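You operate a simulated robot arm through the tools that you are given. There is no shell and no other tool. Be economical: measure what you need, move in short steps, check, and stop when the job is done.

The job below is to be done with a simulated two-armed robot. You get a single attempt, and the scene is never put back.

TASK
On the work table, fold the towel in half and then in half again.

It is judged by the outcome, as a careful person would: the job done as asked, and still so three seconds after it is handed in. It fails if anything else is knocked over, pushed out of place, dropped, spilled or broken. Flat cloth is picked up by pressing the open fingertips on it (5 to 10 N) and closing them slowly along it; thin cloth reads only 2 to 8 mm in the jaws.

THE ROBOT
Two 6-joint arms with two-finger parallel grippers on one trunk, on a base that drives. Base frame: it is fixed to the floor where the robot stands at the start and does not move with it; the origin is under the middle of the robot, x ahead of it, y to its left, z up; the surface under the hand at the start is at about z = 0.8. Readings come in m, degrees, newtons and seconds.
The left shoulder is at the start at [0.08, 0.216, 1.557], the right one opposite. With the tool pointing down near the work surface each hand reaches from about 0.1 to 0.68 m from the robot's upright axis, wherever it stands, measured 20 degrees to its own side. Places, roughly: work table [0.6, -0.2, 0.8]. Payload 3.43 kg a hand.
The tool frame of a hand sits at the grasp point between the pads (the TCP): z along the fingers, y along the line on which they close. The tips reach 0.03 m beyond it. Largest opening 0.094 m; finger width 0.028, thickness 0.01; the body of the gripper, 0.05 by 0.096 m, starts 0.055 m behind the TCP.
Orientation is that of the tool frame in the base frame, as a unit quaternion [x, y, z, w]. With the fingers straight down and closing along the base's y, the tool's x points along the base's -x, its y along +y and its z along -z.

THE INTERFACE
- The arms move only by the tool nudge_tool. It takes "left_commands", "right_commands" or both (then of equal length, played together; a hand with none holds still); each is text: rows parted by semicolons, each of 6 numbers parted by spaces: the shift along the base's x, y, z in mm, then the turn, a rotation vector about the base's x, y, z in degrees. In form: x y z rx ry rz; .... A call has 1 to 12 rows; each row shifts and turns the commanded pose from where the row before left it. "left_claw" and "right_claw" are, for a hand that has rows, the gripper command, from -1 (fully open) to 1 (shut), values between in proportion, set as the call begins (left out, the last holds). A row lasts 0.2 s, in which the tool goes at most 0.05 m and 8.6 degrees; a call with a longer step from one row to the next is refused whole, and so is a gripper value outside its range. A pose out of reach is approached as far as the arm can. The call stops where the force on the tool passes 40 N (or 10 N more than at its start, if that is more) or the arm is blocked; 0.2 s more then pass. Each finger travels about 0.072 m/s and halts on what it meets, pressing with about 30 N; the grip force reading is that of the motor and also rises with nothing between the fingers. The clock runs only during rows and for 0.2 s after the last one: add rows that do not move to give the fingers time. It gives the time, the measured TCP pose, the force on the tool (base axes), the opening and the grip force at its end, in the units of the frame above (readings bear some noise), with the torque about the TCP (base axes, N m) and any sound that the robot's microphone picked up.
- Cameras (640 x 400 px; columns grow to the right, rows downward): "scene" is now at [0.0878, -0.026, 1.6888]; the picture's right is [-0.49, -0.87, 0.00], its down [-0.81, 0.46, -0.36] and it looks along [0.32, -0.18, -0.93] (base axes); focal length 277 px, centre (320, 200). "left" rides on the left gripper at [0.076, -0.014, -0.102] in its tool frame; the picture's right is [0.18, 0.98, 0.00], its down [-0.75, 0.14, -0.64] and it looks along [-0.63, 0.12, 0.77] (tool axes); focal length 243 px, centre (320, 200). "right" rides on the right gripper at [0.076, 0.014, -0.103] in its tool frame; the picture's right is [-0.18, 0.98, 0.00], its down [-0.75, -0.14, -0.64] and it looks along [-0.63, -0.12, 0.77] (tool axes); focal length 243 px, centre (320, 200). There is no depth. A picture from a camera that has moved, and an enlarged one, comes with that camera's place and axes in the base frame and with its lens. The place of the scene camera against the robot may be out by one fixed shift of up to 0.012 m in any direction.
- grab_frame(camera): a new picture of that camera. No time passes.
- lift_body(by): slides the trunk up (or, below 0, down) by that many m; the arms and the scene camera ride with it, the base frame stays. It gives what a move gives, with no picture.
- drive_base(legs): drives the robot by 1 to 6 legs, each [ahead, left, turn to the left] in m, m and degrees, along the robot's own axes; the way and the turn of a leg run together, so that a leg with both is an arc; at most 1.5 m and 180 degrees a leg. The arms and the cameras ride along, it lands a little off, and it stops where it bumps. It gives what a move gives.
- pan_tilt(pan, tilt): turns the head with the scene camera to pan (to the left, within 86 degrees either way) and tilt (down, from -29 to 69), counted from straight ahead of the robot. It gives what a move gives.
- enlarge(camera, box): a new picture of the part [left, top, right, bottom] of that camera's present view, enlarged. No time passes.
- job_done(): hands the job in; it is judged then, once.

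Go step by step. Nothing tells you exact positions but the pictures and the camera data: compare them with the known pose of the tool, close in by small moves and look again before you grip or let go. The budget is 120 turns and 100 pictures, counting those below and the enlarged ones. Unless the task says otherwise, let go and move clear before handing in, and close with one line.

The tools are called after "Emit:" by a JSON object that holds its "api" and its "payload". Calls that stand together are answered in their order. nudge_tool: Moves the arms, as the interface text tells. Its arguments: {"type":"object","properties":{"left_commands":{"type":"string"},"left_claw":{"type":"number"},"right_commands":{"type":"string"},"right_claw":{"type":"number"}},"required":[]} The other tools are called the same way: lift_body (by) slides the trunk up or down; drive_base (legs) drives the base; pan_tilt (pan, tilt) turns the head that bears the scene camera; grab_frame (camera) takes a picture; enlarge (camera, box) takes an enlarged picture of a part of a camera's view; job_done () hands the job in.

At the start:

```text
t: 0.0
left_ee_pos: [0.5376, 0.2262, 1.0173]
left_tcp_rot: [0.0, 1.0, 0.001, 0.0]
left_force: [0.4, -0.2, 0.0]
left_moment: [0.0, -0.01, 0.03]
left_opening: 0.094
left_finger_force: 0.0
right_ee_pos: [0.5447, -0.1198, 0.9659]
right_tcp_rot: [0.0, 1.0, 0.0, 0.001]
right_force: [0.1, 0.3, 0.4]
right_moment: [-0.01, 0.0, -0.02]
right_opening: 0.0941
right_finger_force: 0.1
trunk travel left (down, up): [-0.787, 0.053]
robot x, y, heading: [-0.0009, 0.0039, -0.0]
head pan, tilt: [-29.3, 68.8]
```

scene: 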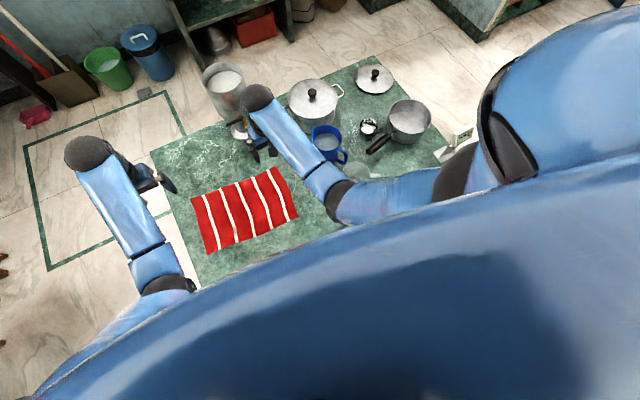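
right: 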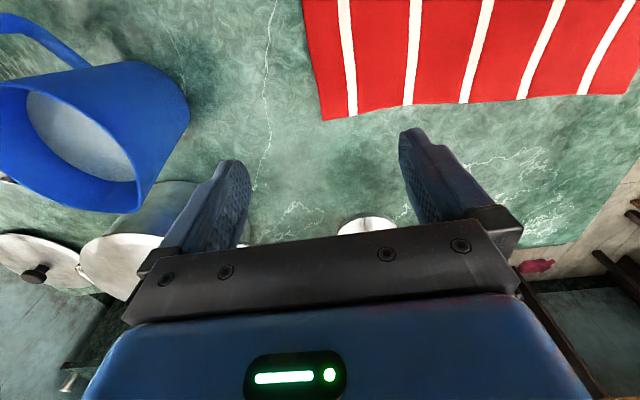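
left: 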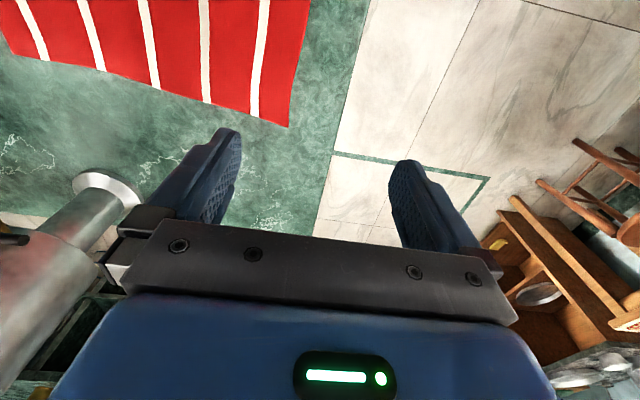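

The red towel lies roughly at x 0.38–0.62, y −0.15–0.20, about 0.33 × 0.2 m, with the mug and pots beyond its right and far sides. I'll look closer to fix its corners.

Emit:
{"api": "enlarge", "payload": {"camera": "scene", "box": [140, 80, 380, 280]}}

```text
2.00 times, centred on (260, 180) of scene
camera zoom: at [0.0878, -0.026, 1.6888], right [-0.49, -0.87, 0.0], down [-0.81, 0.46, -0.36], along [0.32, -0.18, -0.93], focal length 553 px, centre (440, 240)
```

zoom: 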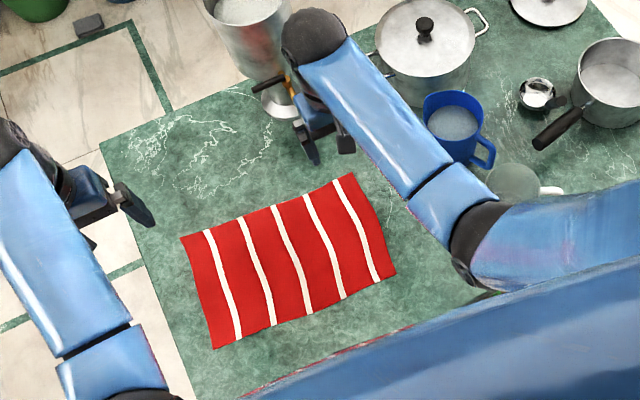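

Corners come out near (0.62,0.19), (0.58,−0.125), (0.376,−0.10), (0.41,0.21). The plan is near edge over to far edge with both hands, then left end over to the right. I'll move both hands above the near corners.

Emit:
{"api": "nudge_tool", "payload": {"left_commands": "-29.75 -11.25 -24.25 0 0 -1.5; -29.75 -11.25 -24.25 0 0 -1.5; -29.75 -11.25 -24.25 0 0 -1.6; -29.75 -11.25 -24.25 0 0 -1.6; 0 0 0 0 0 0", "right_commands": "-38.5 10.75 -11.5 0 0 -1.5; -38.5 10.75 -11.5 0 0 -1.5; -38.5 10.75 -11.5 0 0 -1.6; -38.5 10.75 -11.5 0 0 -1.6; 0 0 0 0 0 0", "left_claw": 0.15, "right_claw": 0.15}}

Emit:
{"api": "grab_frame", "payload": {"camera": "left"}}

Emit:
{"api": "grab_frame", "payload": {"camera": "right"}}

Emit:
{"api": "grab_frame", "payload": {"camera": "scene"}}

```text
t: 1.2
left_ee_pos: [0.418, 0.1795, 0.9195]
left_tcp_rot: [0.054, 0.999, 0.0, 0.001]
left_force: [-0.8, 0.4, -1.0]
left_moment: [0.0, -0.01, 0.0]
left_opening: 0.0397
left_finger_force: 0.0
right_ee_pos: [0.39, -0.0752, 0.917]
right_tcp_rot: [0.054, 0.999, 0.0, 0.0]
right_force: [0.7, 0.6, -0.4]
right_moment: [0.02, -0.01, 0.01]
right_opening: 0.0399
right_finger_force: 0.0
trunk travel left (down, up): [-0.787, 0.053]
robot x, y, heading: [0.0001, -0.0009, -0.1]
head pan, tilt: [-29.3, 68.8]
```

```text
95 pictures are left
camera left: at [0.3395, 0.1734, 1.023], right [-0.08, 1.0, 0.0], down [0.76, 0.06, 0.64], along [0.64, 0.05, -0.77], focal length 243 px, centre (320, 200)
```

left: 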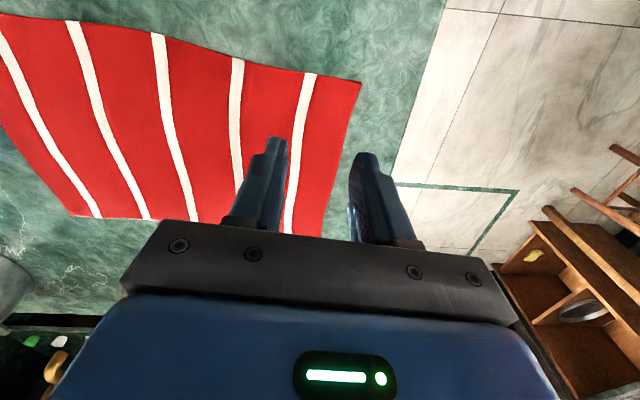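

```text
94 pictures are left
camera right: at [0.3158, -0.0529, 1.0194], right [0.29, 0.96, 0.0], down [0.73, -0.22, 0.64], along [0.61, -0.19, -0.77], focal length 243 px, centre (320, 200)
```

right: 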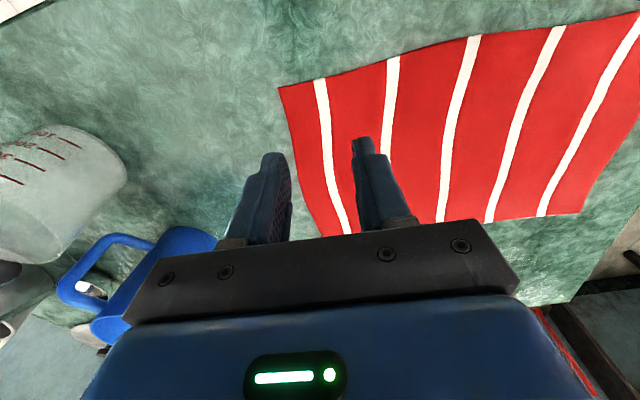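

```text
93 pictures are left
camera scene: at [0.0877, -0.0259, 1.6888], right [-0.49, -0.87, 0.0], down [-0.81, 0.46, -0.36], along [0.32, -0.18, -0.93], focal length 277 px, centre (320, 200)
```

scene: 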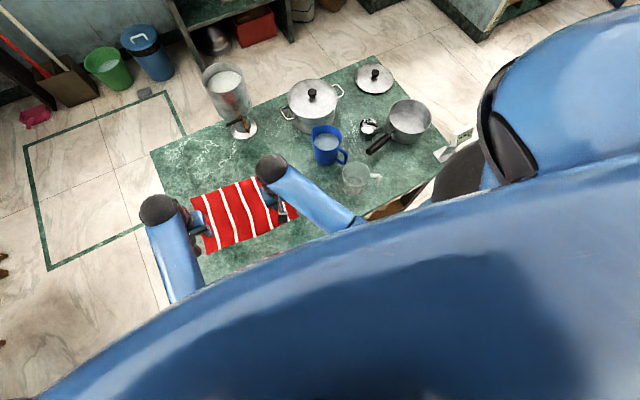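

The hand cameras put the near corners at about (0.394,0.213) and (0.363,−0.105), some 15 mm nearer than the scene camera says. I'll correct and descend to just above the cloth.

Emit:
{"api": "nudge_tool", "payload": {"left_commands": "-15 2.5 0 0 0 0; 0 0 -36 0 0 0; 0 0 -36 0 0 0; 0 0 0 0 0 0", "right_commands": "-12 -1 0 0 0 0; 0 0 -35 0 0 0; 0 0 -34 0 0 0; 0 0 0 0 0 0"}}

Emit:
{"api": "grab_frame", "payload": {"camera": "left"}}

Emit:
{"api": "grab_frame", "payload": {"camera": "right"}}

```text
t: 2.2
left_ee_pos: [0.4004, 0.1834, 0.8498]
left_tcp_rot: [0.054, 0.999, -0.001, 0.0]
left_force: [-0.1, -0.6, 0.3]
left_moment: [0.01, -0.01, -0.01]
left_opening: 0.04
left_finger_force: 0.1
right_ee_pos: [0.3806, -0.0782, 0.8492]
right_tcp_rot: [0.054, 0.999, 0.0, 0.0]
right_force: [0.4, 0.2, 0.0]
right_moment: [0.0, -0.01, -0.02]
right_opening: 0.04
right_finger_force: 0.0
trunk travel left (down, up): [-0.787, 0.053]
robot x, y, heading: [-0.0002, 0.0041, 0.1]
head pan, tilt: [-29.3, 68.8]
```

```text
92 pictures are left
camera left: at [0.3223, 0.1786, 0.9534], right [-0.08, 1.0, 0.0], down [0.76, 0.06, 0.64], along [0.64, 0.05, -0.77], focal length 243 px, centre (320, 200)
```

left: 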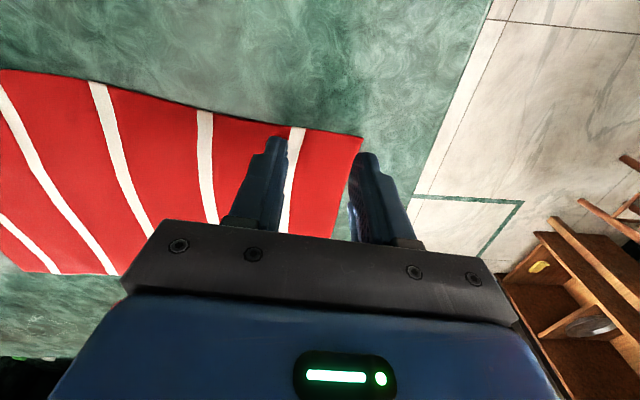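

```text
91 pictures are left
camera right: at [0.3058, -0.056, 0.9516], right [0.29, 0.96, 0.0], down [0.73, -0.22, 0.64], along [0.61, -0.19, -0.77], focal length 243 px, centre (320, 200)
```

right: 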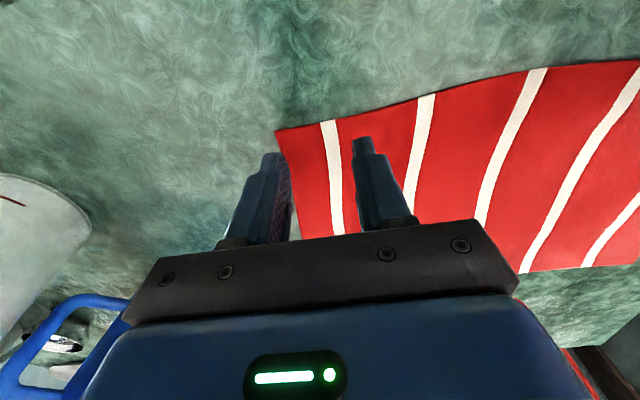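

Both outer fingers sit on the side edges; I'll shift each about 10 mm inward and lower gently to contact.

Emit:
{"api": "nudge_tool", "payload": {"left_commands": "4 -10 0 0 0 0; 0 0 -6 0 0 0; 0 0 -5 0 0 0; 0 0 -4 0 0 0; 0 0 -2 0 0 0", "right_commands": "-4 11 0 0 0 0; 0 0 -6 0 0 0; 0 0 -5 0 0 0; 0 0 -4 0 0 0; 0 0 -2 0 0 0"}}

```text
t: 3.4
left_ee_pos: [0.4072, 0.1736, 0.8318]
left_tcp_rot: [0.054, 0.999, -0.001, 0.0]
left_force: [-1.1, 0.1, 0.1]
left_moment: [-0.02, 0.01, 0.01]
left_opening: 0.0399
left_finger_force: 0.0
right_ee_pos: [0.3759, -0.0664, 0.832]
right_tcp_rot: [0.054, 0.999, 0.0, 0.0]
right_force: [-0.5, 0.3, -0.6]
right_moment: [0.0, 0.02, 0.0]
right_opening: 0.04
right_finger_force: 0.1
trunk travel left (down, up): [-0.787, 0.053]
robot x, y, heading: [-0.0016, -0.0014, 0.1]
head pan, tilt: [-29.3, 68.8]
```

Emit:
{"api": "nudge_tool", "payload": {"left_commands": "0 0 -1.5 0 0 0; 0 0 -1.5 0 0 0; 0 0 0 0 0 0", "right_commands": "0 0 -1.5 0 0 0; 0 0 -1.5 0 0 0; 0 0 0 0 0 0"}}

```text
t: 4.2
left_ee_pos: [0.407, 0.1747, 0.8304]
left_tcp_rot: [0.054, 0.999, 0.0, 0.002]
left_force: [-1.8, 0.9, 21.8]
left_moment: [0.13, 0.18, -0.02]
left_opening: 0.04
left_finger_force: 0.1
right_ee_pos: [0.3746, -0.0674, 0.8321]
right_tcp_rot: [0.054, 0.999, -0.001, 0.001]
right_force: [-0.6, 0.1, 1.6]
right_moment: [-0.04, 0.02, 0.0]
right_opening: 0.0401
right_finger_force: 0.0
trunk travel left (down, up): [-0.787, 0.053]
robot x, y, heading: [-0.0012, 0.0004, 0.0]
head pan, tilt: [-29.3, 68.8]
```

Both are in contact, left too hard and right lightly; I'll even out the forces.

Emit:
{"api": "nudge_tool", "payload": {"left_commands": "0 0 -0 0 0 0; 0 0 1 0 0 0; 0 0 0 0 0 0", "right_commands": "0 0 -0.5 0 0 0; 0 0 -0.3 0 0 0; 0 0 0 0 0 0"}}

```text
t: 5.0
left_ee_pos: [0.4045, 0.1736, 0.832]
left_tcp_rot: [0.054, 0.999, -0.001, 0.001]
left_force: [2.5, 0.5, 9.9]
left_moment: [0.05, -0.03, 0.01]
left_opening: 0.04
left_finger_force: 0.1
right_ee_pos: [0.3743, -0.0676, 0.8319]
right_tcp_rot: [0.054, 0.999, 0.001, 0.001]
right_force: [-2.6, 0.4, 16.7]
right_moment: [-0.2, 0.08, 0.0]
right_opening: 0.0398
right_finger_force: 0.1
trunk travel left (down, up): [-0.787, 0.053]
robot x, y, heading: [0.0009, -0.0035, 0.2]
head pan, tilt: [-29.3, 68.8]
```

Emit:
{"api": "nudge_tool", "payload": {"left_commands": "0 0 0 0 0 0; 0 0 0 0 0 0", "right_commands": "0 0 0.6 0 0 0; 0 0 0 0 0 0", "left_claw": 0.45, "right_claw": 0.3}}

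Emit:
{"api": "grab_frame", "payload": {"camera": "left"}}

Emit:
{"api": "grab_frame", "payload": {"camera": "right"}}

```text
t: 5.6
left_ee_pos: [0.4052, 0.1731, 0.8326]
left_tcp_rot: [0.054, 0.999, 0.0, 0.001]
left_force: [-1.4, -2.1, 11.7]
left_moment: [-0.02, 0.11, 0.01]
left_opening: 0.0252
left_finger_force: 0.1
right_ee_pos: [0.374, -0.0655, 0.8307]
right_tcp_rot: [0.054, 0.999, 0.001, 0.003]
right_force: [1.8, 2.3, 15.9]
right_moment: [-0.09, 0.0, 0.02]
right_opening: 0.0326
right_finger_force: 0.2
trunk travel left (down, up): [-0.787, 0.053]
robot x, y, heading: [0.0022, 0.0011, -0.0]
head pan, tilt: [-29.3, 68.8]
```

```text
90 pictures are left
camera left: at [0.3268, 0.1684, 0.9347], right [-0.08, 1.0, 0.0], down [0.76, 0.06, 0.64], along [0.64, 0.05, -0.77], focal length 243 px, centre (320, 200)
```

left: 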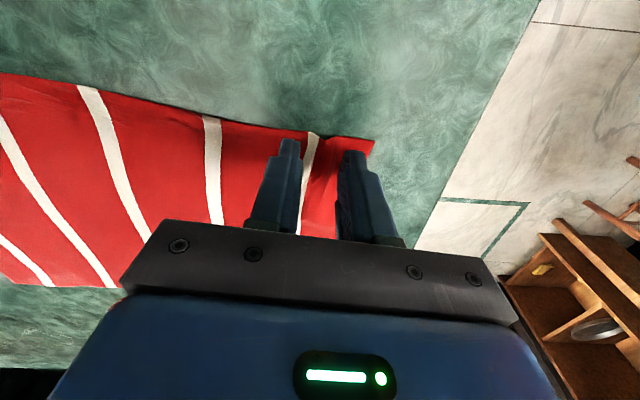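

```text
89 pictures are left
camera right: at [0.2998, -0.0451, 0.933], right [0.29, 0.96, 0.0], down [0.73, -0.22, 0.64], along [0.62, -0.18, -0.76], focal length 243 px, centre (320, 200)
```

right: 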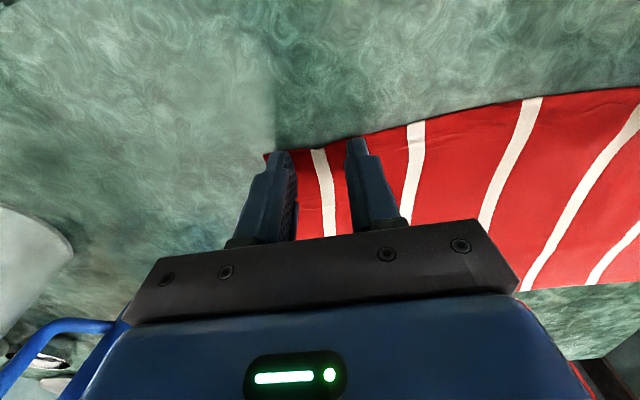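

The cloth is bunching between the fingers on both sides. Closing further.

Emit:
{"api": "nudge_tool", "payload": {"left_commands": "0 0 0 0 0 0; 0 0 0 0 0 0", "right_commands": "0 0 0.4 0 0 0; 0 0 0 0 0 0", "left_claw": 0.75, "right_claw": 0.65}}

Emit:
{"api": "nudge_tool", "payload": {"left_commands": "0 0 0 0 0 0; 0 0 0 0 0 0; 0 0 0 0 0 0", "right_commands": "0 0 0 0 0 0; 0 0 0 0 0 0; 0 0 0 0 0 0", "left_claw": 1, "right_claw": 1}}

Emit:
{"api": "grab_frame", "payload": {"camera": "left"}}

Emit:
{"api": "grab_frame", "payload": {"camera": "right"}}

```text
t: 6.2
left_ee_pos: [0.4068, 0.174, 0.8311]
left_tcp_rot: [0.054, 0.999, -0.001, 0.0]
left_force: [-0.7, -3.4, 9.0]
left_moment: [-0.08, 0.03, 0.03]
left_opening: 0.0111
left_finger_force: 3.4
right_ee_pos: [0.3736, -0.0674, 0.8314]
right_tcp_rot: [0.054, 0.999, 0.001, 0.002]
right_force: [1.3, 4.2, 19.7]
right_moment: [0.06, -0.02, -0.02]
right_opening: 0.0167
right_finger_force: 0.0
trunk travel left (down, up): [-0.787, 0.053]
robot x, y, heading: [0.0044, -0.0021, -0.2]
head pan, tilt: [-29.3, 68.8]
```

```text
t: 7.0
left_ee_pos: [0.4049, 0.1742, 0.8312]
left_tcp_rot: [0.055, 0.999, -0.001, 0.001]
left_force: [-1.6, -15.7, 7.7]
left_moment: [-0.49, 0.07, 0.05]
left_opening: 0.0065
left_finger_force: 29.9
right_ee_pos: [0.3747, -0.0665, 0.8317]
right_tcp_rot: [0.054, 0.999, 0.001, 0.001]
right_force: [2.1, 18.0, 18.3]
right_moment: [0.52, -0.23, 0.14]
right_opening: 0.0022
right_finger_force: 30.0
trunk travel left (down, up): [-0.787, 0.053]
robot x, y, heading: [0.0027, -0.0025, 0.1]
head pan, tilt: [-29.3, 68.8]
```

```text
88 pictures are left
camera left: at [0.3271, 0.1684, 0.9348], right [-0.08, 1.0, 0.0], down [0.76, 0.06, 0.64], along [0.64, 0.05, -0.77], focal length 243 px, centre (320, 200)
```

left: 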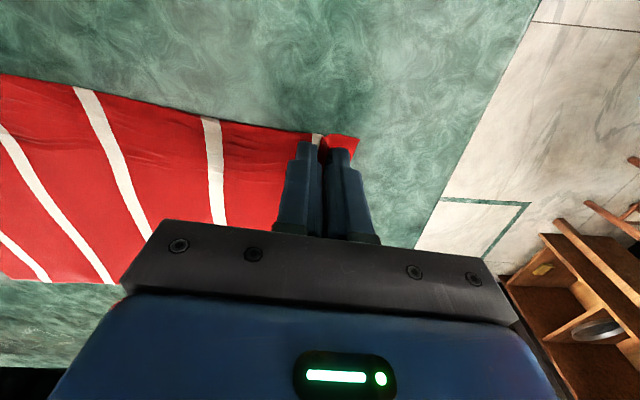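

```text
87 pictures are left
camera right: at [0.2995, -0.045, 0.9332], right [0.29, 0.96, 0.0], down [0.73, -0.22, 0.64], along [0.62, -0.18, -0.76], focal length 243 px, centre (320, 200)
```

right: 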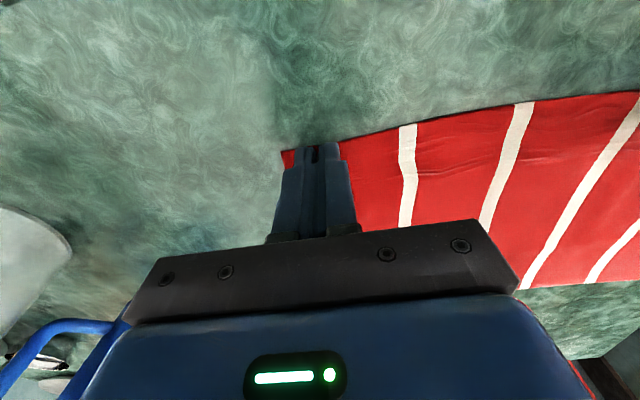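

Jaws read 6.5 and 2.2 mm, which fits cloth. I'll lift 30 mm and check both corners come along.

Emit:
{"api": "nudge_tool", "payload": {"left_commands": "1 0 8 0 0 0; 2 0 10 0 0 0; 3 0 12 0 0 0; 0 0 0 0 0 0", "right_commands": "1 0 8 0 0 0; 2 0 10 0 0 0; 3 0 12 0 0 0; 0 0 0 0 0 0"}}

Emit:
{"api": "grab_frame", "payload": {"camera": "left"}}

Emit:
{"api": "grab_frame", "payload": {"camera": "right"}}

Emit:
{"api": "grab_frame", "payload": {"camera": "scene"}}

```text
t: 8.0
left_ee_pos: [0.4144, 0.1753, 0.8591]
left_tcp_rot: [0.054, 0.999, -0.001, -0.001]
left_force: [-1.2, -18.8, -0.8]
left_moment: [-0.61, 0.08, 0.03]
left_opening: 0.0068
left_finger_force: 30.0
right_ee_pos: [0.3817, -0.0676, 0.8599]
right_tcp_rot: [0.054, 0.999, 0.0, 0.0]
right_force: [1.5, 18.0, -0.7]
right_moment: [0.6, -0.05, 0.15]
right_opening: 0.0023
right_finger_force: 30.5
trunk travel left (down, up): [-0.787, 0.053]
robot x, y, heading: [-0.0036, 0.0013, 0.1]
head pan, tilt: [-29.3, 68.8]
```

```text
86 pictures are left
camera left: at [0.3349, 0.1687, 0.9628], right [-0.08, 1.0, 0.0], down [0.77, 0.06, 0.64], along [0.64, 0.05, -0.77], focal length 243 px, centre (320, 200)
```

left: 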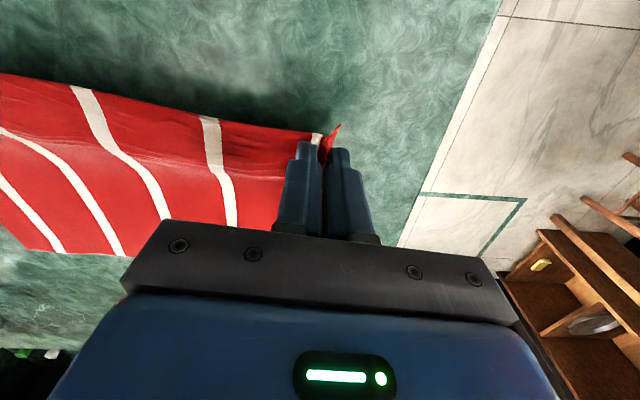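

```text
85 pictures are left
camera right: at [0.3063, -0.0458, 0.9621], right [0.29, 0.96, 0.0], down [0.73, -0.22, 0.64], along [0.61, -0.19, -0.77], focal length 243 px, centre (320, 200)
```

right: 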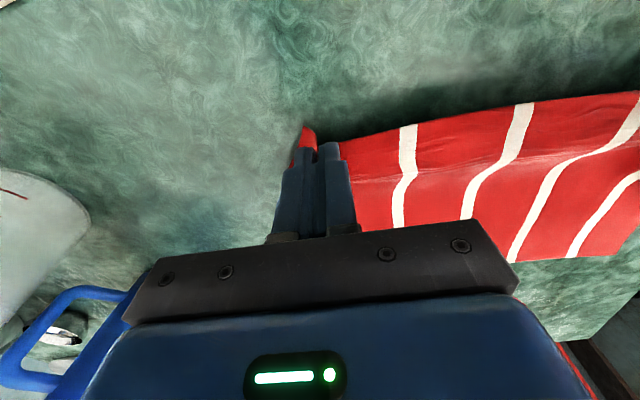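

```text
84 pictures are left
camera scene: at [0.0885, -0.0261, 1.6887], right [-0.49, -0.87, 0.0], down [-0.81, 0.46, -0.36], along [0.32, -0.18, -0.93], focal length 277 px, centre (320, 200)
```

scene: 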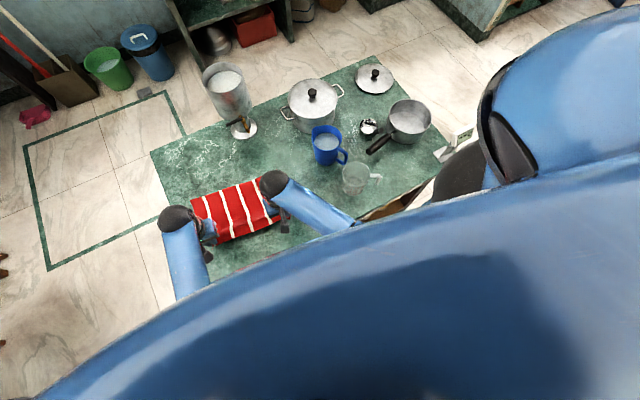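

Both corners are lifted and the edge is taut. Now the fold arc, first half, easing the tension slightly.

Emit:
{"api": "nudge_tool", "payload": {"left_commands": "5 -3 15 0 0 0; 6 -2 15 0 0 0; 11 -2 10 0 0 0; 12 -1 9 0 0 0; 14 -2 6 0 0 0; 14 -2 5 0 0 0; 15 -2 0 0 0 0; 15 -2 0 0 0 0; 0 0 0 0 0 0", "right_commands": "7 1 15 0 0 0; 8 -1 15 0 0 0; 12 -1 10 0 0 0; 13 -1 9 0 0 0; 15 -2 6 0 0 0; 15 -2 5 0 0 0; 16 -2 0 0 0 0; 16 -2 0 0 0 0; 0 0 0 0 0 0"}}

Emit:
{"api": "grab_frame", "payload": {"camera": "left"}}

Emit:
{"api": "grab_frame", "payload": {"camera": "right"}}

Emit:
{"api": "enlarge", "payload": {"camera": "scene", "box": [140, 80, 380, 280]}}

```text
t: 10.0
left_ee_pos: [0.5038, 0.1602, 0.9209]
left_tcp_rot: [0.054, 0.999, 0.001, 0.001]
left_force: [-0.4, -5.0, -0.5]
left_moment: [-0.19, 0.0, 0.0]
left_opening: 0.0062
left_finger_force: 29.8
right_ee_pos: [0.483, -0.0763, 0.9215]
right_tcp_rot: [0.054, 0.999, 0.0, 0.0]
right_force: [-0.1, 6.6, 0.1]
right_moment: [0.2, 0.02, 0.05]
right_opening: 0.0021
right_finger_force: 30.1
trunk travel left (down, up): [-0.787, 0.053]
robot x, y, heading: [0.0011, 0.0016, -0.1]
head pan, tilt: [-29.3, 68.8]
```

```text
83 pictures are left
camera left: at [0.4265, 0.1541, 1.0243], right [-0.08, 1.0, 0.0], down [0.76, 0.06, 0.64], along [0.64, 0.05, -0.77], focal length 243 px, centre (320, 200)
```

left: 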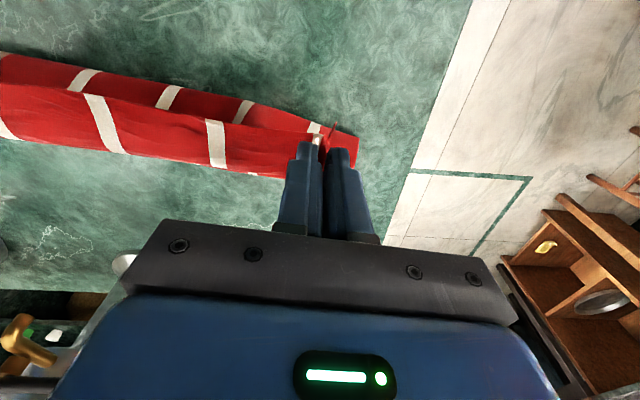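

```text
82 pictures are left
camera right: at [0.4079, -0.0544, 1.0228], right [0.29, 0.96, 0.0], down [0.73, -0.22, 0.64], along [0.61, -0.19, -0.77], focal length 243 px, centre (320, 200)
```

right: 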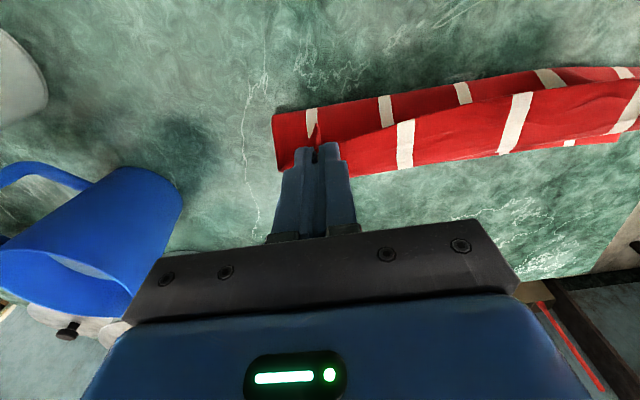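

```text
2.00 times, centred on (260, 180) of scene
camera zoom: at [0.0875, -0.026, 1.6888], right [-0.49, -0.87, 0.0], down [-0.81, 0.46, -0.36], along [0.32, -0.18, -0.93], focal length 553 px, centre (440, 240)
```

zoom: 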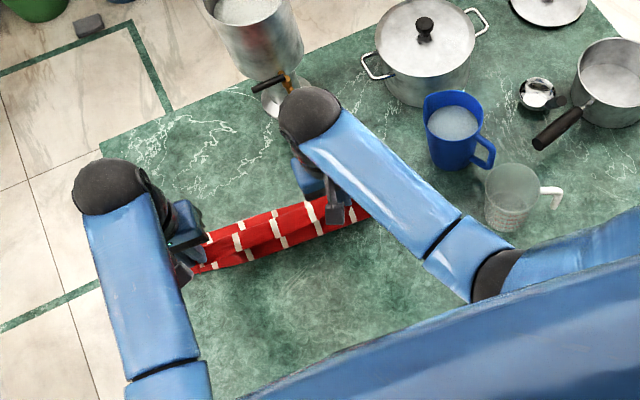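

The towel stands folded up nicely with the far half still in place. Second half of the arc, down to about 10 mm above the table.

Emit:
{"api": "nudge_tool", "payload": {"left_commands": "15 -1 -5 0 0 0; 14 -1 -6 0 0 0; 12 -1 -9 0 0 0; 11 -1 -10 0 0 0; 8 -1 -12 0 0 0; 5 -1 -13 0 0 0; 3 0 -12 0 0 0; 3 0 -12 0 0 0; 0 0 0 0 0 0", "right_commands": "15 -1 -5 0 0 0; 14 -1 -6 0 0 0; 13 -1 -9 0 0 0; 11 -1 -10 0 0 0; 8 -1 -12 0 0 0; 5 -1 -13 0 0 0; 3 0 -12 0 0 0; 3 0 -12 0 0 0; 0 0 0 0 0 0"}}

Emit:
{"api": "grab_frame", "payload": {"camera": "left"}}

Emit:
{"api": "grab_frame", "payload": {"camera": "right"}}

Emit:
{"api": "enlarge", "payload": {"camera": "scene", "box": [140, 80, 380, 280]}}

```text
t: 12.0
left_ee_pos: [0.5768, 0.1513, 0.8408]
left_tcp_rot: [0.054, 0.999, 0.001, 0.0]
left_force: [-0.2, -5.1, -0.4]
left_moment: [-0.21, 0.04, 0.02]
left_opening: 0.0062
left_finger_force: 30.1
right_ee_pos: [0.5548, -0.0833, 0.8436]
right_tcp_rot: [0.054, 0.999, 0.0, 0.0]
right_force: [1.1, 4.5, 0.2]
right_moment: [0.19, -0.01, 0.05]
right_opening: 0.0019
right_finger_force: 29.6
trunk travel left (down, up): [-0.787, 0.053]
robot x, y, heading: [-0.0001, 0.001, 0.1]
head pan, tilt: [-29.3, 68.8]
```

```text
80 pictures are left
camera left: at [0.4984, 0.1458, 0.9441], right [-0.08, 1.0, 0.0], down [0.76, 0.06, 0.64], along [0.64, 0.05, -0.77], focal length 243 px, centre (320, 200)
```

left: 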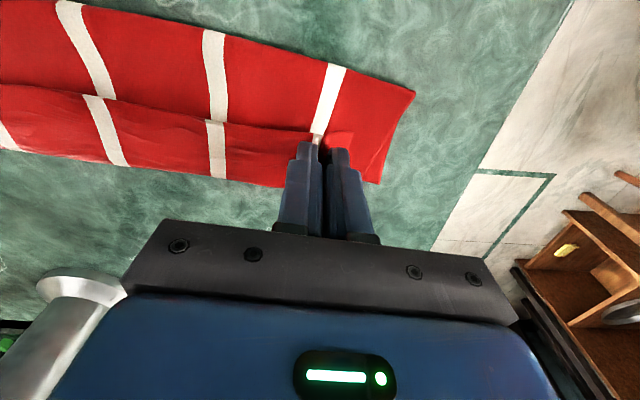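

```text
79 pictures are left
camera right: at [0.4803, -0.0624, 0.9449], right [0.29, 0.96, 0.0], down [0.73, -0.22, 0.64], along [0.61, -0.19, -0.77], focal length 243 px, centre (320, 200)
```

right: 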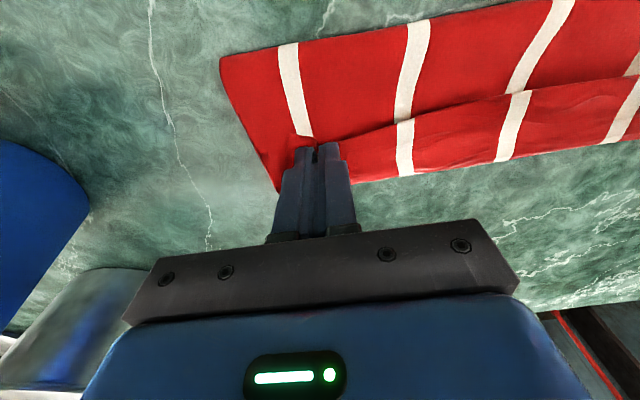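

```text
2.00 times, centred on (260, 180) of scene
camera zoom: at [0.0879, -0.0261, 1.6888], right [-0.49, -0.87, 0.0], down [-0.81, 0.46, -0.36], along [0.32, -0.18, -0.93], focal length 553 px, centre (440, 240)
```

zoom: 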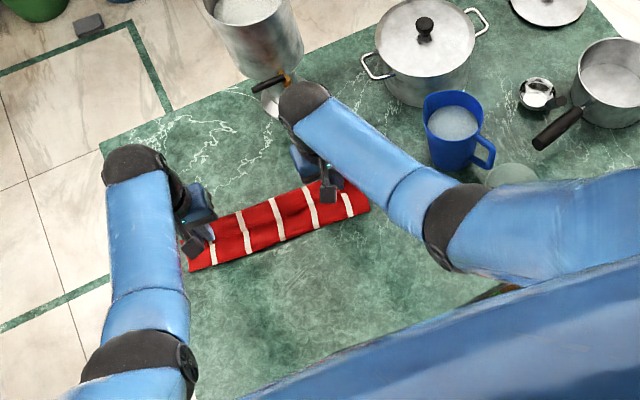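

The hands kept their attitude, so the hem is curled under itself; releasing now would leave a rolled edge. I'll reverse the arc, lay the towel flat again, and re-grip with the jaws closing across the edge.

Emit:
{"api": "nudge_tool", "payload": {"left_commands": "-3 0 12 0 0 0; -3 0 12 0 0 0; -5 1 13 0 0 0; -8 1 12 0 0 0; -11 1 10 0 0 0; -12 1 9 0 0 0; -14 1 6 0 0 0; -15 1 5 0 0 0; -15 2 0 0 0 0; -15 2 0 0 0 0", "right_commands": "-3 0 12 0 0 0; -3 0 12 0 0 0; -5 1 13 0 0 0; -8 1 12 0 0 0; -11 1 10 0 0 0; -13 1 9 0 0 0; -14 1 6 0 0 0; -15 1 5 0 0 0; -16 2 0 0 0 0; -16 2 0 0 0 0"}}

Emit:
{"api": "nudge_tool", "payload": {"left_commands": "-14 2 -5 0 0 0; -14 2 -6 0 0 0; -12 1 -9 0 0 0; -11 2 -10 0 0 0; -7 1 -15 0 0 0; -7 1 -15 0 0 0; -4 1 -12 0 0 0; -3 0 -9 0 0 0; -2 0 -6 0 0 0; 0 0 0 0 0 0", "right_commands": "-15 2 -5 0 0 0; -15 2 -6 0 0 0; -13 1 -9 0 0 0; -12 1 -10 0 0 0; -8 1 -15 0 0 0; -8 0 -15 0 0 0; -4 0 -12 0 0 0; -3 0 -9 0 0 0; -2 0 -6 0 0 0; 0 0 0 0 0 0"}}

Emit:
{"api": "grab_frame", "payload": {"camera": "left"}}

Emit:
{"api": "grab_frame", "payload": {"camera": "right"}}

```text
t: 14.2
left_ee_pos: [0.4738, 0.1625, 0.9202]
left_tcp_rot: [0.055, 0.999, 0.0, -0.001]
left_force: [-0.3, -5.9, 0.3]
left_moment: [-0.18, -0.01, -0.02]
left_opening: 0.0064
left_finger_force: 30.3
right_ee_pos: [0.4471, -0.073, 0.9221]
right_tcp_rot: [0.054, 0.999, 0.0, 0.001]
right_force: [0.0, 6.0, -0.5]
right_moment: [0.17, -0.03, 0.04]
right_opening: 0.0022
right_finger_force: 30.2
trunk travel left (down, up): [-0.787, 0.053]
robot x, y, heading: [-0.001, 0.0006, 0.0]
head pan, tilt: [-29.3, 68.8]
```

```text
t: 16.4
left_ee_pos: [0.4017, 0.1713, 0.8337]
left_tcp_rot: [0.054, 0.999, 0.0, -0.001]
left_force: [-1.0, -7.6, 0.7]
left_moment: [-0.27, 0.0, 0.0]
left_opening: 0.0063
left_finger_force: 29.7
right_ee_pos: [0.3704, -0.0655, 0.8354]
right_tcp_rot: [0.054, 0.999, 0.0, 0.0]
right_force: [-0.5, 8.2, 0.8]
right_moment: [0.28, -0.02, 0.07]
right_opening: 0.0018
right_finger_force: 30.1
trunk travel left (down, up): [-0.787, 0.053]
robot x, y, heading: [-0.0011, 0.0029, 0.1]
head pan, tilt: [-29.3, 68.8]
```

```text
77 pictures are left
camera left: at [0.3231, 0.1658, 0.9363], right [-0.08, 1.0, 0.0], down [0.76, 0.06, 0.64], along [0.64, 0.05, -0.77], focal length 243 px, centre (320, 200)
```

left: 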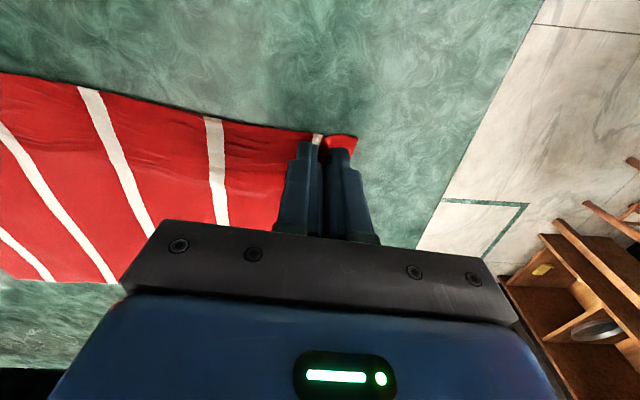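

```text
76 pictures are left
camera right: at [0.2958, -0.0437, 0.9359], right [0.29, 0.96, 0.0], down [0.73, -0.22, 0.64], along [0.61, -0.19, -0.77], focal length 243 px, centre (320, 200)
```

right: 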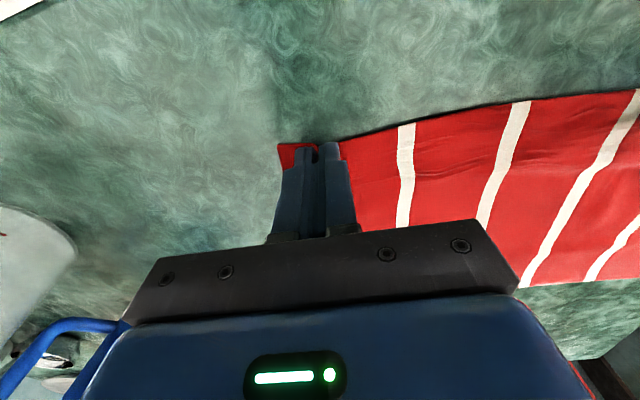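

The towel is flat again. I'll open to release, rise, and turn the hands a quarter so the jaws close across the near edge.

Emit:
{"api": "nudge_tool", "payload": {"left_commands": "0 0 0 0 0 0; 0 0 0 0 0 0; 0 0 0 0 0 0; 0 0 10 0 0 0; 0 0 40 0 0 0; 0 0 40 0 0 0; 0 0 0 0 0 0", "right_commands": "0 0 0 0 0 0; 0 0 0 0 0 0; 0 0 0 0 0 0; 0 0 10 0 0 0; 0 0 40 0 0 0; 0 0 40 0 0 0; 0 0 0 0 0 0", "left_claw": 0.15, "right_claw": 0.15}}

Emit:
{"api": "nudge_tool", "payload": {"left_commands": "0 0 0 0 0 -8.2; 0 0 0 0 0 -8.2; 0 0 0 0 0 -8.2; 0 0 0 0 0 -8.2; 0 0 0 0 0 -8.2; 0 0 0 0 0 -8.2; 0 0 0 0 0 -8.2; 0 0 0 0 0 -8.2; 0 0 0 0 0 -8.2; 0 0 0 0 0 -8.2; 0 0 0 0 0 -8; 0 0 0 0 0 0", "right_commands": "0 0 0 0 0 8.2; 0 0 0 0 0 8.2; 0 0 0 0 0 8.2; 0 0 0 0 0 8.2; 0 0 0 0 0 8.2; 0 0 0 0 0 8.2; 0 0 0 0 0 8.2; 0 0 0 0 0 8.2; 0 0 0 0 0 8.2; 0 0 0 0 0 8.2; 0 0 0 0 0 8; 0 0 0 0 0 0"}}

Emit:
{"api": "grab_frame", "payload": {"camera": "left"}}

Emit:
{"api": "grab_frame", "payload": {"camera": "right"}}

Emit:
{"api": "enlarge", "payload": {"camera": "scene", "box": [140, 80, 380, 280]}}

```text
t: 18.0
left_ee_pos: [0.4032, 0.1751, 0.9196]
left_tcp_rot: [0.054, 0.999, 0.0, 0.0]
left_force: [0.1, 0.7, 0.1]
left_moment: [0.01, 0.01, -0.01]
left_opening: 0.0398
left_finger_force: 0.0
right_ee_pos: [0.3726, -0.0657, 0.9251]
right_tcp_rot: [0.054, 0.999, -0.001, 0.0]
right_force: [-0.5, 0.1, -0.5]
right_moment: [0.0, -0.01, 0.0]
right_opening: 0.0402
right_finger_force: 0.1
trunk travel left (down, up): [-0.787, 0.053]
robot x, y, heading: [-0.0011, 0.0049, -0.2]
head pan, tilt: [-29.3, 68.8]
```

```text
t: 20.6
left_ee_pos: [0.4001, 0.1724, 0.9217]
left_tcp_rot: [0.745, 0.667, 0.001, 0.0]
left_force: [0.7, 0.1, -0.5]
left_moment: [0.0, 0.0, -0.03]
left_opening: 0.04
left_finger_force: 0.1
right_ee_pos: [0.3697, -0.0645, 0.9241]
right_tcp_rot: [-0.669, 0.744, 0.0, 0.001]
right_force: [-0.3, -0.2, 0.2]
right_moment: [-0.01, -0.02, 0.03]
right_opening: 0.0399
right_finger_force: 0.0
trunk travel left (down, up): [-0.787, 0.053]
robot x, y, heading: [-0.0032, -0.0035, 0.0]
head pan, tilt: [-29.3, 68.8]
```

```text
75 pictures are left
camera left: at [0.394, 0.2499, 1.0261], right [1.0, 0.07, 0.0], down [0.06, -0.76, 0.64], along [0.05, -0.64, -0.77], focal length 243 px, centre (320, 200)
```

left: 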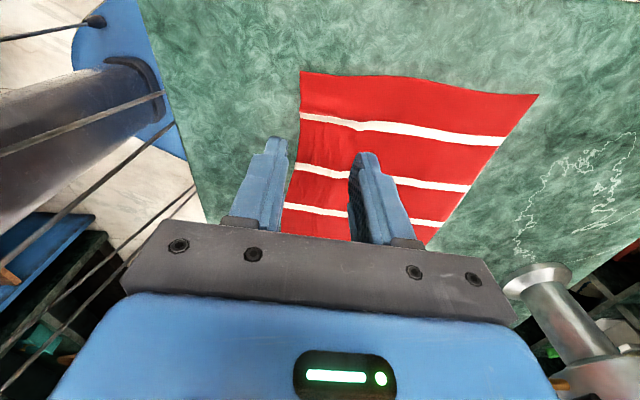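

```text
74 pictures are left
camera right: at [0.3479, -0.1403, 1.0255], right [-0.96, 0.29, 0.0], down [0.22, 0.73, 0.64], along [0.18, 0.61, -0.77], focal length 243 px, centre (320, 200)
```

right: 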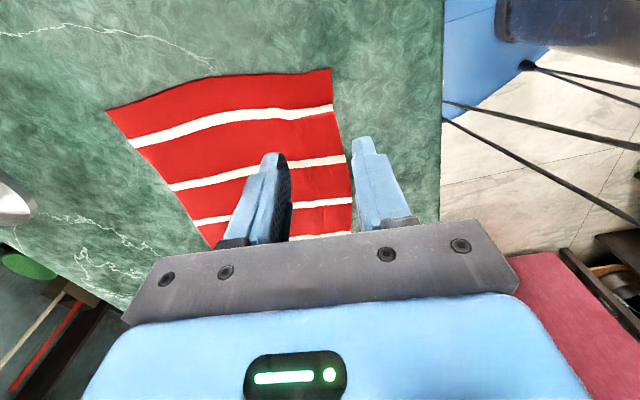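

```text
2.00 times, centred on (260, 180) of scene
camera zoom: at [0.0878, -0.026, 1.6888], right [-0.49, -0.87, 0.0], down [-0.81, 0.46, -0.36], along [0.32, -0.18, -0.93], focal length 553 px, centre (440, 240)
```

zoom: 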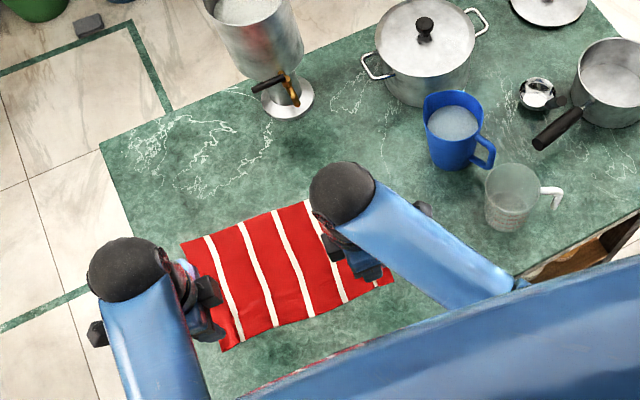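

The towel is flat, near edge running from (0.382,0.200) to (0.352,−0.093). I'll straddle that edge near each corner with a slight tilt so the outer finger sits lower.

Emit:
{"api": "nudge_tool", "payload": {"left_commands": "-15 8.5 0 -0.4 -4 0; 0 0 -40 0 0 0; 0 0 -38 0 0 0; 0 0 0 0 0 0", "right_commands": "-11 -11.5 0 -0.4 -4 0; 0 0 -40 0 0 0; 0 0 -40 0 0 0; 0 0 0 0 0 0", "left_claw": 0.36, "right_claw": 0.36}}

Emit:
{"api": "grab_frame", "payload": {"camera": "left"}}

Emit:
{"api": "grab_frame", "payload": {"camera": "right"}}

```text
t: 21.6
left_ee_pos: [0.3853, 0.1818, 0.8438]
left_tcp_rot: [0.744, 0.668, 0.024, 0.027]
left_force: [-0.4, 0.2, 0.2]
left_moment: [0.01, 0.02, -0.02]
left_opening: 0.0301
left_finger_force: 0.1
right_ee_pos: [0.358, -0.0778, 0.8434]
right_tcp_rot: [-0.667, 0.744, -0.026, 0.023]
right_force: [-0.1, 0.1, 0.7]
right_moment: [0.05, 0.01, 0.01]
right_opening: 0.0301
right_finger_force: 0.0
trunk travel left (down, up): [-0.787, 0.053]
robot x, y, heading: [-0.002, 0.0016, 0.2]
head pan, tilt: [-29.3, 68.8]
```

```text
72 pictures are left
camera left: at [0.3707, 0.2589, 0.9469], right [0.99, 0.08, 0.07], down [0.01, -0.76, 0.65], along [0.1, -0.65, -0.76], focal length 243 px, centre (320, 200)
```

left: 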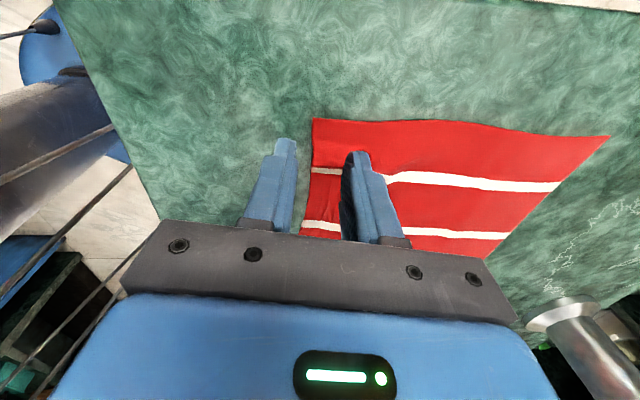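

```text
71 pictures are left
camera right: at [0.3277, -0.1527, 0.9438], right [-0.95, 0.29, -0.07], down [0.18, 0.74, 0.65], along [0.24, 0.61, -0.76], focal length 243 px, centre (320, 200)
```

right: 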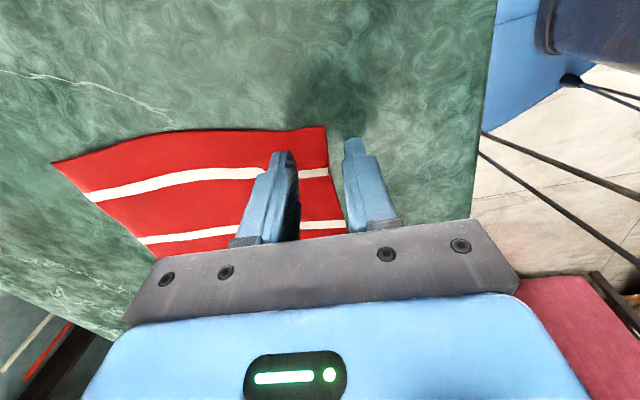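

Each jaw now straddles the edge. Lowering to contact.

Emit:
{"api": "nudge_tool", "payload": {"left_commands": "0 0 -6 0 0 0; 0 0 -4 0 0 0; 0 0 -1.5 0 0 0; 0 0 0 0 0 0", "right_commands": "0 0 -6 0 0 0; 0 0 -4 0 0 0; 0 0 -1.5 0 0 0; 0 0 0 0 0 0"}}

```text
t: 22.6
left_ee_pos: [0.3847, 0.1817, 0.8323]
left_tcp_rot: [0.744, 0.668, 0.024, 0.026]
left_force: [0.3, 0.5, 0.6]
left_moment: [0.0, -0.01, 0.0]
left_opening: 0.03
left_finger_force: 0.1
right_ee_pos: [0.3594, -0.0757, 0.8321]
right_tcp_rot: [-0.667, 0.744, -0.026, 0.024]
right_force: [0.1, -0.3, 0.2]
right_moment: [0.01, 0.0, 0.01]
right_opening: 0.0302
right_finger_force: 0.0
trunk travel left (down, up): [-0.787, 0.053]
robot x, y, heading: [0.0037, 0.0033, -0.1]
head pan, tilt: [-29.3, 68.8]
```

Emit:
{"api": "nudge_tool", "payload": {"left_commands": "0 0 -1 0 0 0; 0 0 0 0 0 0", "right_commands": "0 0 -1 0 0 0; 0 0 0 0 0 0"}}

```text
t: 23.2
left_ee_pos: [0.3847, 0.181, 0.8328]
left_tcp_rot: [0.744, 0.668, 0.023, 0.025]
left_force: [-0.2, 0.5, -0.4]
left_moment: [-0.02, -0.04, 0.0]
left_opening: 0.0303
left_finger_force: 0.0
right_ee_pos: [0.3589, -0.0773, 0.8322]
right_tcp_rot: [-0.667, 0.744, -0.026, 0.024]
right_force: [-0.2, -2.0, 3.1]
right_moment: [-0.03, 0.08, 0.04]
right_opening: 0.03
right_finger_force: 0.1
trunk travel left (down, up): [-0.787, 0.053]
robot x, y, heading: [0.0002, 0.0001, 0.2]
head pan, tilt: [-29.3, 68.8]
```

Emit:
{"api": "nudge_tool", "payload": {"left_commands": "0 0 -1 0 0 0; 0 0 0 0 0 0", "right_commands": "0 0 -0.5 0 0 0; 0 0 0 0 0 0"}}

```text
t: 23.8
left_ee_pos: [0.3851, 0.1814, 0.8316]
left_tcp_rot: [0.744, 0.667, 0.024, 0.026]
left_force: [1.0, 0.2, -0.7]
left_moment: [0.0, 0.01, 0.01]
left_opening: 0.0302
left_finger_force: 0.1
right_ee_pos: [0.3595, -0.0762, 0.8329]
right_tcp_rot: [-0.668, 0.744, -0.026, 0.024]
right_force: [-0.2, -1.5, 8.1]
right_moment: [-0.06, 0.19, 0.05]
right_opening: 0.0299
right_finger_force: 0.1
trunk travel left (down, up): [-0.787, 0.053]
robot x, y, heading: [-0.0005, 0.0009, 0.1]
head pan, tilt: [-29.3, 68.8]
```

Emit:
{"api": "nudge_tool", "payload": {"left_commands": "0 0 -0.7 0.2 2 0; 0 0 0 0 0 0", "right_commands": "0 0 0 0.2 2 0; 0 0 0 0 0 0"}}

```text
t: 24.4
left_ee_pos: [0.3852, 0.1803, 0.8317]
left_tcp_rot: [0.745, 0.667, 0.012, 0.013]
left_force: [1.0, 0.5, 2.0]
left_moment: [0.02, -0.06, -0.02]
left_opening: 0.03
left_finger_force: 0.2
right_ee_pos: [0.358, -0.0775, 0.8301]
right_tcp_rot: [-0.667, 0.744, -0.013, 0.012]
right_force: [0.0, 0.5, 1.7]
right_moment: [0.01, -0.07, 0.01]
right_opening: 0.0306
right_finger_force: 0.4
trunk travel left (down, up): [-0.787, 0.053]
robot x, y, heading: [-0.0024, -0.0002, -0.0]
head pan, tilt: [-29.3, 68.8]
```

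Emit:
{"api": "nudge_tool", "payload": {"left_commands": "0 0 -0.7 0 0 0; 0 0 0 0 0 0", "right_commands": "0 0 -0.7 0 0 0; 0 0 0 0 0 0"}}

```text
t: 25.0
left_ee_pos: [0.3837, 0.1813, 0.8313]
left_tcp_rot: [0.744, 0.668, 0.012, 0.013]
left_force: [0.3, 0.5, 1.3]
left_moment: [0.01, -0.01, 0.0]
left_opening: 0.03
left_finger_force: 0.0
right_ee_pos: [0.3591, -0.0754, 0.8318]
right_tcp_rot: [-0.668, 0.744, -0.013, 0.013]
right_force: [-5.3, 0.2, 16.3]
right_moment: [0.0, 0.42, -0.01]
right_opening: 0.0317
right_finger_force: 1.7
trunk travel left (down, up): [-0.787, 0.053]
robot x, y, heading: [-0.002, 0.0005, 0.2]
head pan, tilt: [-29.3, 68.8]
```

Emit:
{"api": "nudge_tool", "payload": {"left_commands": "0 0 -0.8 0 0 0; 0 0 0 0 0 0", "right_commands": "0 0 0.4 0 0 0; 0 0 0 0 0 0"}}

Emit:
{"api": "nudge_tool", "payload": {"left_commands": "0 0 0 0 0 0; 0 0 0 0 0 0", "right_commands": "0 0 0 0 0 0; 0 0 0 0 0 0", "left_claw": 0.6, "right_claw": 0.6}}

Emit:
{"api": "enlarge", "payload": {"camera": "left", "box": [220, 80, 460, 250]}}

Emit:
{"api": "enlarge", "payload": {"camera": "right", "box": [200, 80, 440, 250]}}

```text
t: 25.6
left_ee_pos: [0.3839, 0.1816, 0.8296]
left_tcp_rot: [0.744, 0.668, 0.014, 0.013]
left_force: [-2.5, 2.2, 20.9]
left_moment: [0.1, 0.52, -0.06]
left_opening: 0.0313
left_finger_force: 0.7
right_ee_pos: [0.3575, -0.0768, 0.8316]
right_tcp_rot: [-0.668, 0.744, -0.014, 0.012]
right_force: [0.5, 0.6, 3.1]
right_moment: [0.02, -0.04, -0.03]
right_opening: 0.0304
right_finger_force: 0.6
trunk travel left (down, up): [-0.787, 0.053]
robot x, y, heading: [-0.0017, 0.0017, 0.1]
head pan, tilt: [-29.3, 68.8]
```

```text
t: 26.2
left_ee_pos: [0.3814, 0.1817, 0.8312]
left_tcp_rot: [0.744, 0.668, 0.013, 0.013]
left_force: [-12.3, 6.6, 27.1]
left_moment: [0.22, 0.7, -0.1]
left_opening: 0.0256
left_finger_force: 5.7
right_ee_pos: [0.3569, -0.0767, 0.8307]
right_tcp_rot: [-0.668, 0.744, -0.015, 0.013]
right_force: [0.6, -0.3, 0.2]
right_moment: [-0.01, 0.04, -0.01]
right_opening: 0.0187
right_finger_force: 0.1
trunk travel left (down, up): [-0.787, 0.053]
robot x, y, heading: [0.0014, 0.0002, 0.1]
head pan, tilt: [-29.3, 68.8]
```

```text
2.35 times, centred on (340, 165) of left
camera zoom: at [0.3711, 0.2591, 0.9336], right [1.0, 0.08, 0.04], down [0.04, -0.76, 0.65], along [0.08, -0.64, -0.76], focal length 571 px, centre (273, 282)
```

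zoom: 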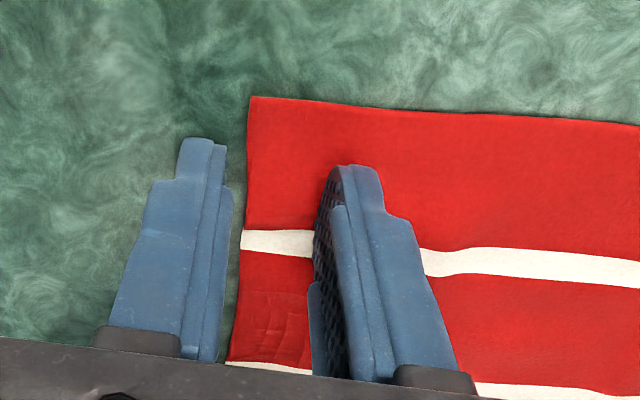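

```text
2.35 times, centred on (320, 165) of right
camera zoom: at [0.3301, -0.1514, 0.9327], right [-0.96, 0.29, -0.04], down [0.2, 0.74, 0.65], along [0.21, 0.61, -0.76], focal length 571 px, centre (320, 282)
```

zoom: 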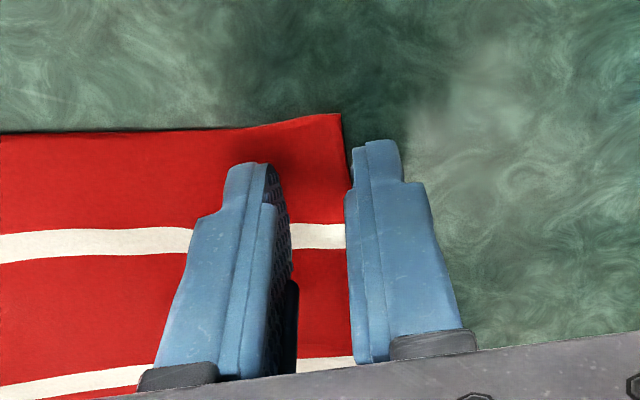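

Left presses too hard, right is barely touching; I'll rebalance and keep closing.

Emit:
{"api": "nudge_tool", "payload": {"left_commands": "0 0 0.9 0 0 0; 0 0 0 0 0 0", "right_commands": "0 0 -0.5 0.1 1 0; 0 0 0 0 0 0"}}

```text
t: 26.8
left_ee_pos: [0.3836, 0.1799, 0.8311]
left_tcp_rot: [0.744, 0.668, 0.014, 0.016]
left_force: [0.7, 0.4, 1.6]
left_moment: [0.03, -0.05, 0.0]
left_opening: 0.021
left_finger_force: 0.0
right_ee_pos: [0.3575, -0.0771, 0.8306]
right_tcp_rot: [-0.668, 0.744, -0.008, 0.007]
right_force: [-2.4, -0.1, 10.0]
right_moment: [-0.12, -0.06, -0.02]
right_opening: 0.0186
right_finger_force: 0.0
trunk travel left (down, up): [-0.787, 0.053]
robot x, y, heading: [-0.0031, 0.0008, -0.2]
head pan, tilt: [-29.3, 68.8]
```

Emit:
{"api": "nudge_tool", "payload": {"left_commands": "0 0 -0.5 0.1 1.5 0; 0 0 0 0 0 0", "right_commands": "0 0 0 0 0 0; 0 0 0 0 0 0", "right_claw": 0.8}}

Emit:
{"api": "enlarge", "payload": {"camera": "left", "box": [220, 80, 460, 250]}}

Emit:
{"api": "enlarge", "payload": {"camera": "right", "box": [200, 80, 440, 250]}}

```text
t: 27.4
left_ee_pos: [0.3846, 0.1807, 0.8308]
left_tcp_rot: [0.744, 0.668, 0.003, 0.004]
left_force: [-2.5, -0.7, 14.1]
left_moment: [0.05, -0.14, 0.02]
left_opening: 0.0178
left_finger_force: 0.1
right_ee_pos: [0.3596, -0.0772, 0.8311]
right_tcp_rot: [-0.668, 0.744, -0.007, 0.008]
right_force: [0.5, 1.7, 13.8]
right_moment: [-0.05, -0.1, -0.01]
right_opening: 0.0098
right_finger_force: 0.3
trunk travel left (down, up): [-0.787, 0.053]
robot x, y, heading: [-0.003, 0.0002, -0.1]
head pan, tilt: [-29.3, 68.8]
```

```text
2.35 times, centred on (340, 165) of left
camera zoom: at [0.3767, 0.2581, 0.9342], right [1.0, 0.08, 0.01], down [0.05, -0.76, 0.64], along [0.06, -0.64, -0.76], focal length 571 px, centre (273, 282)
```

zoom: 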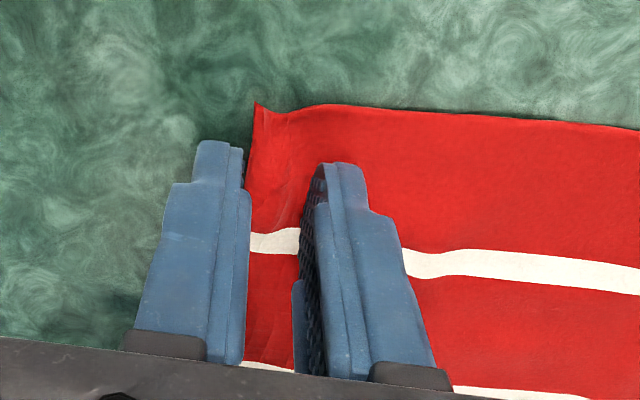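

```text
2.35 times, centred on (320, 165) of right
camera zoom: at [0.3343, -0.1513, 0.9326], right [-0.96, 0.29, -0.02], down [0.21, 0.73, 0.65], along [0.2, 0.61, -0.76], focal length 571 px, centre (320, 282)
```

zoom: 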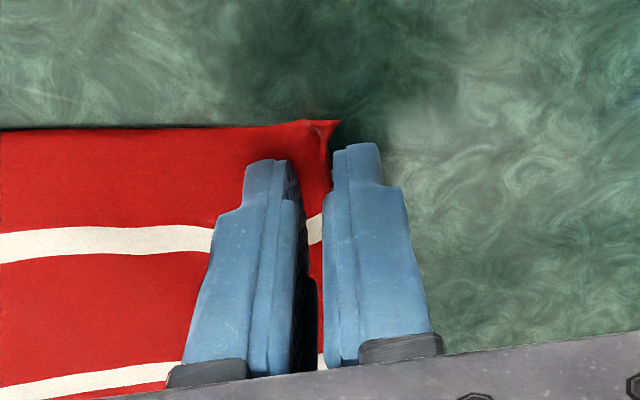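

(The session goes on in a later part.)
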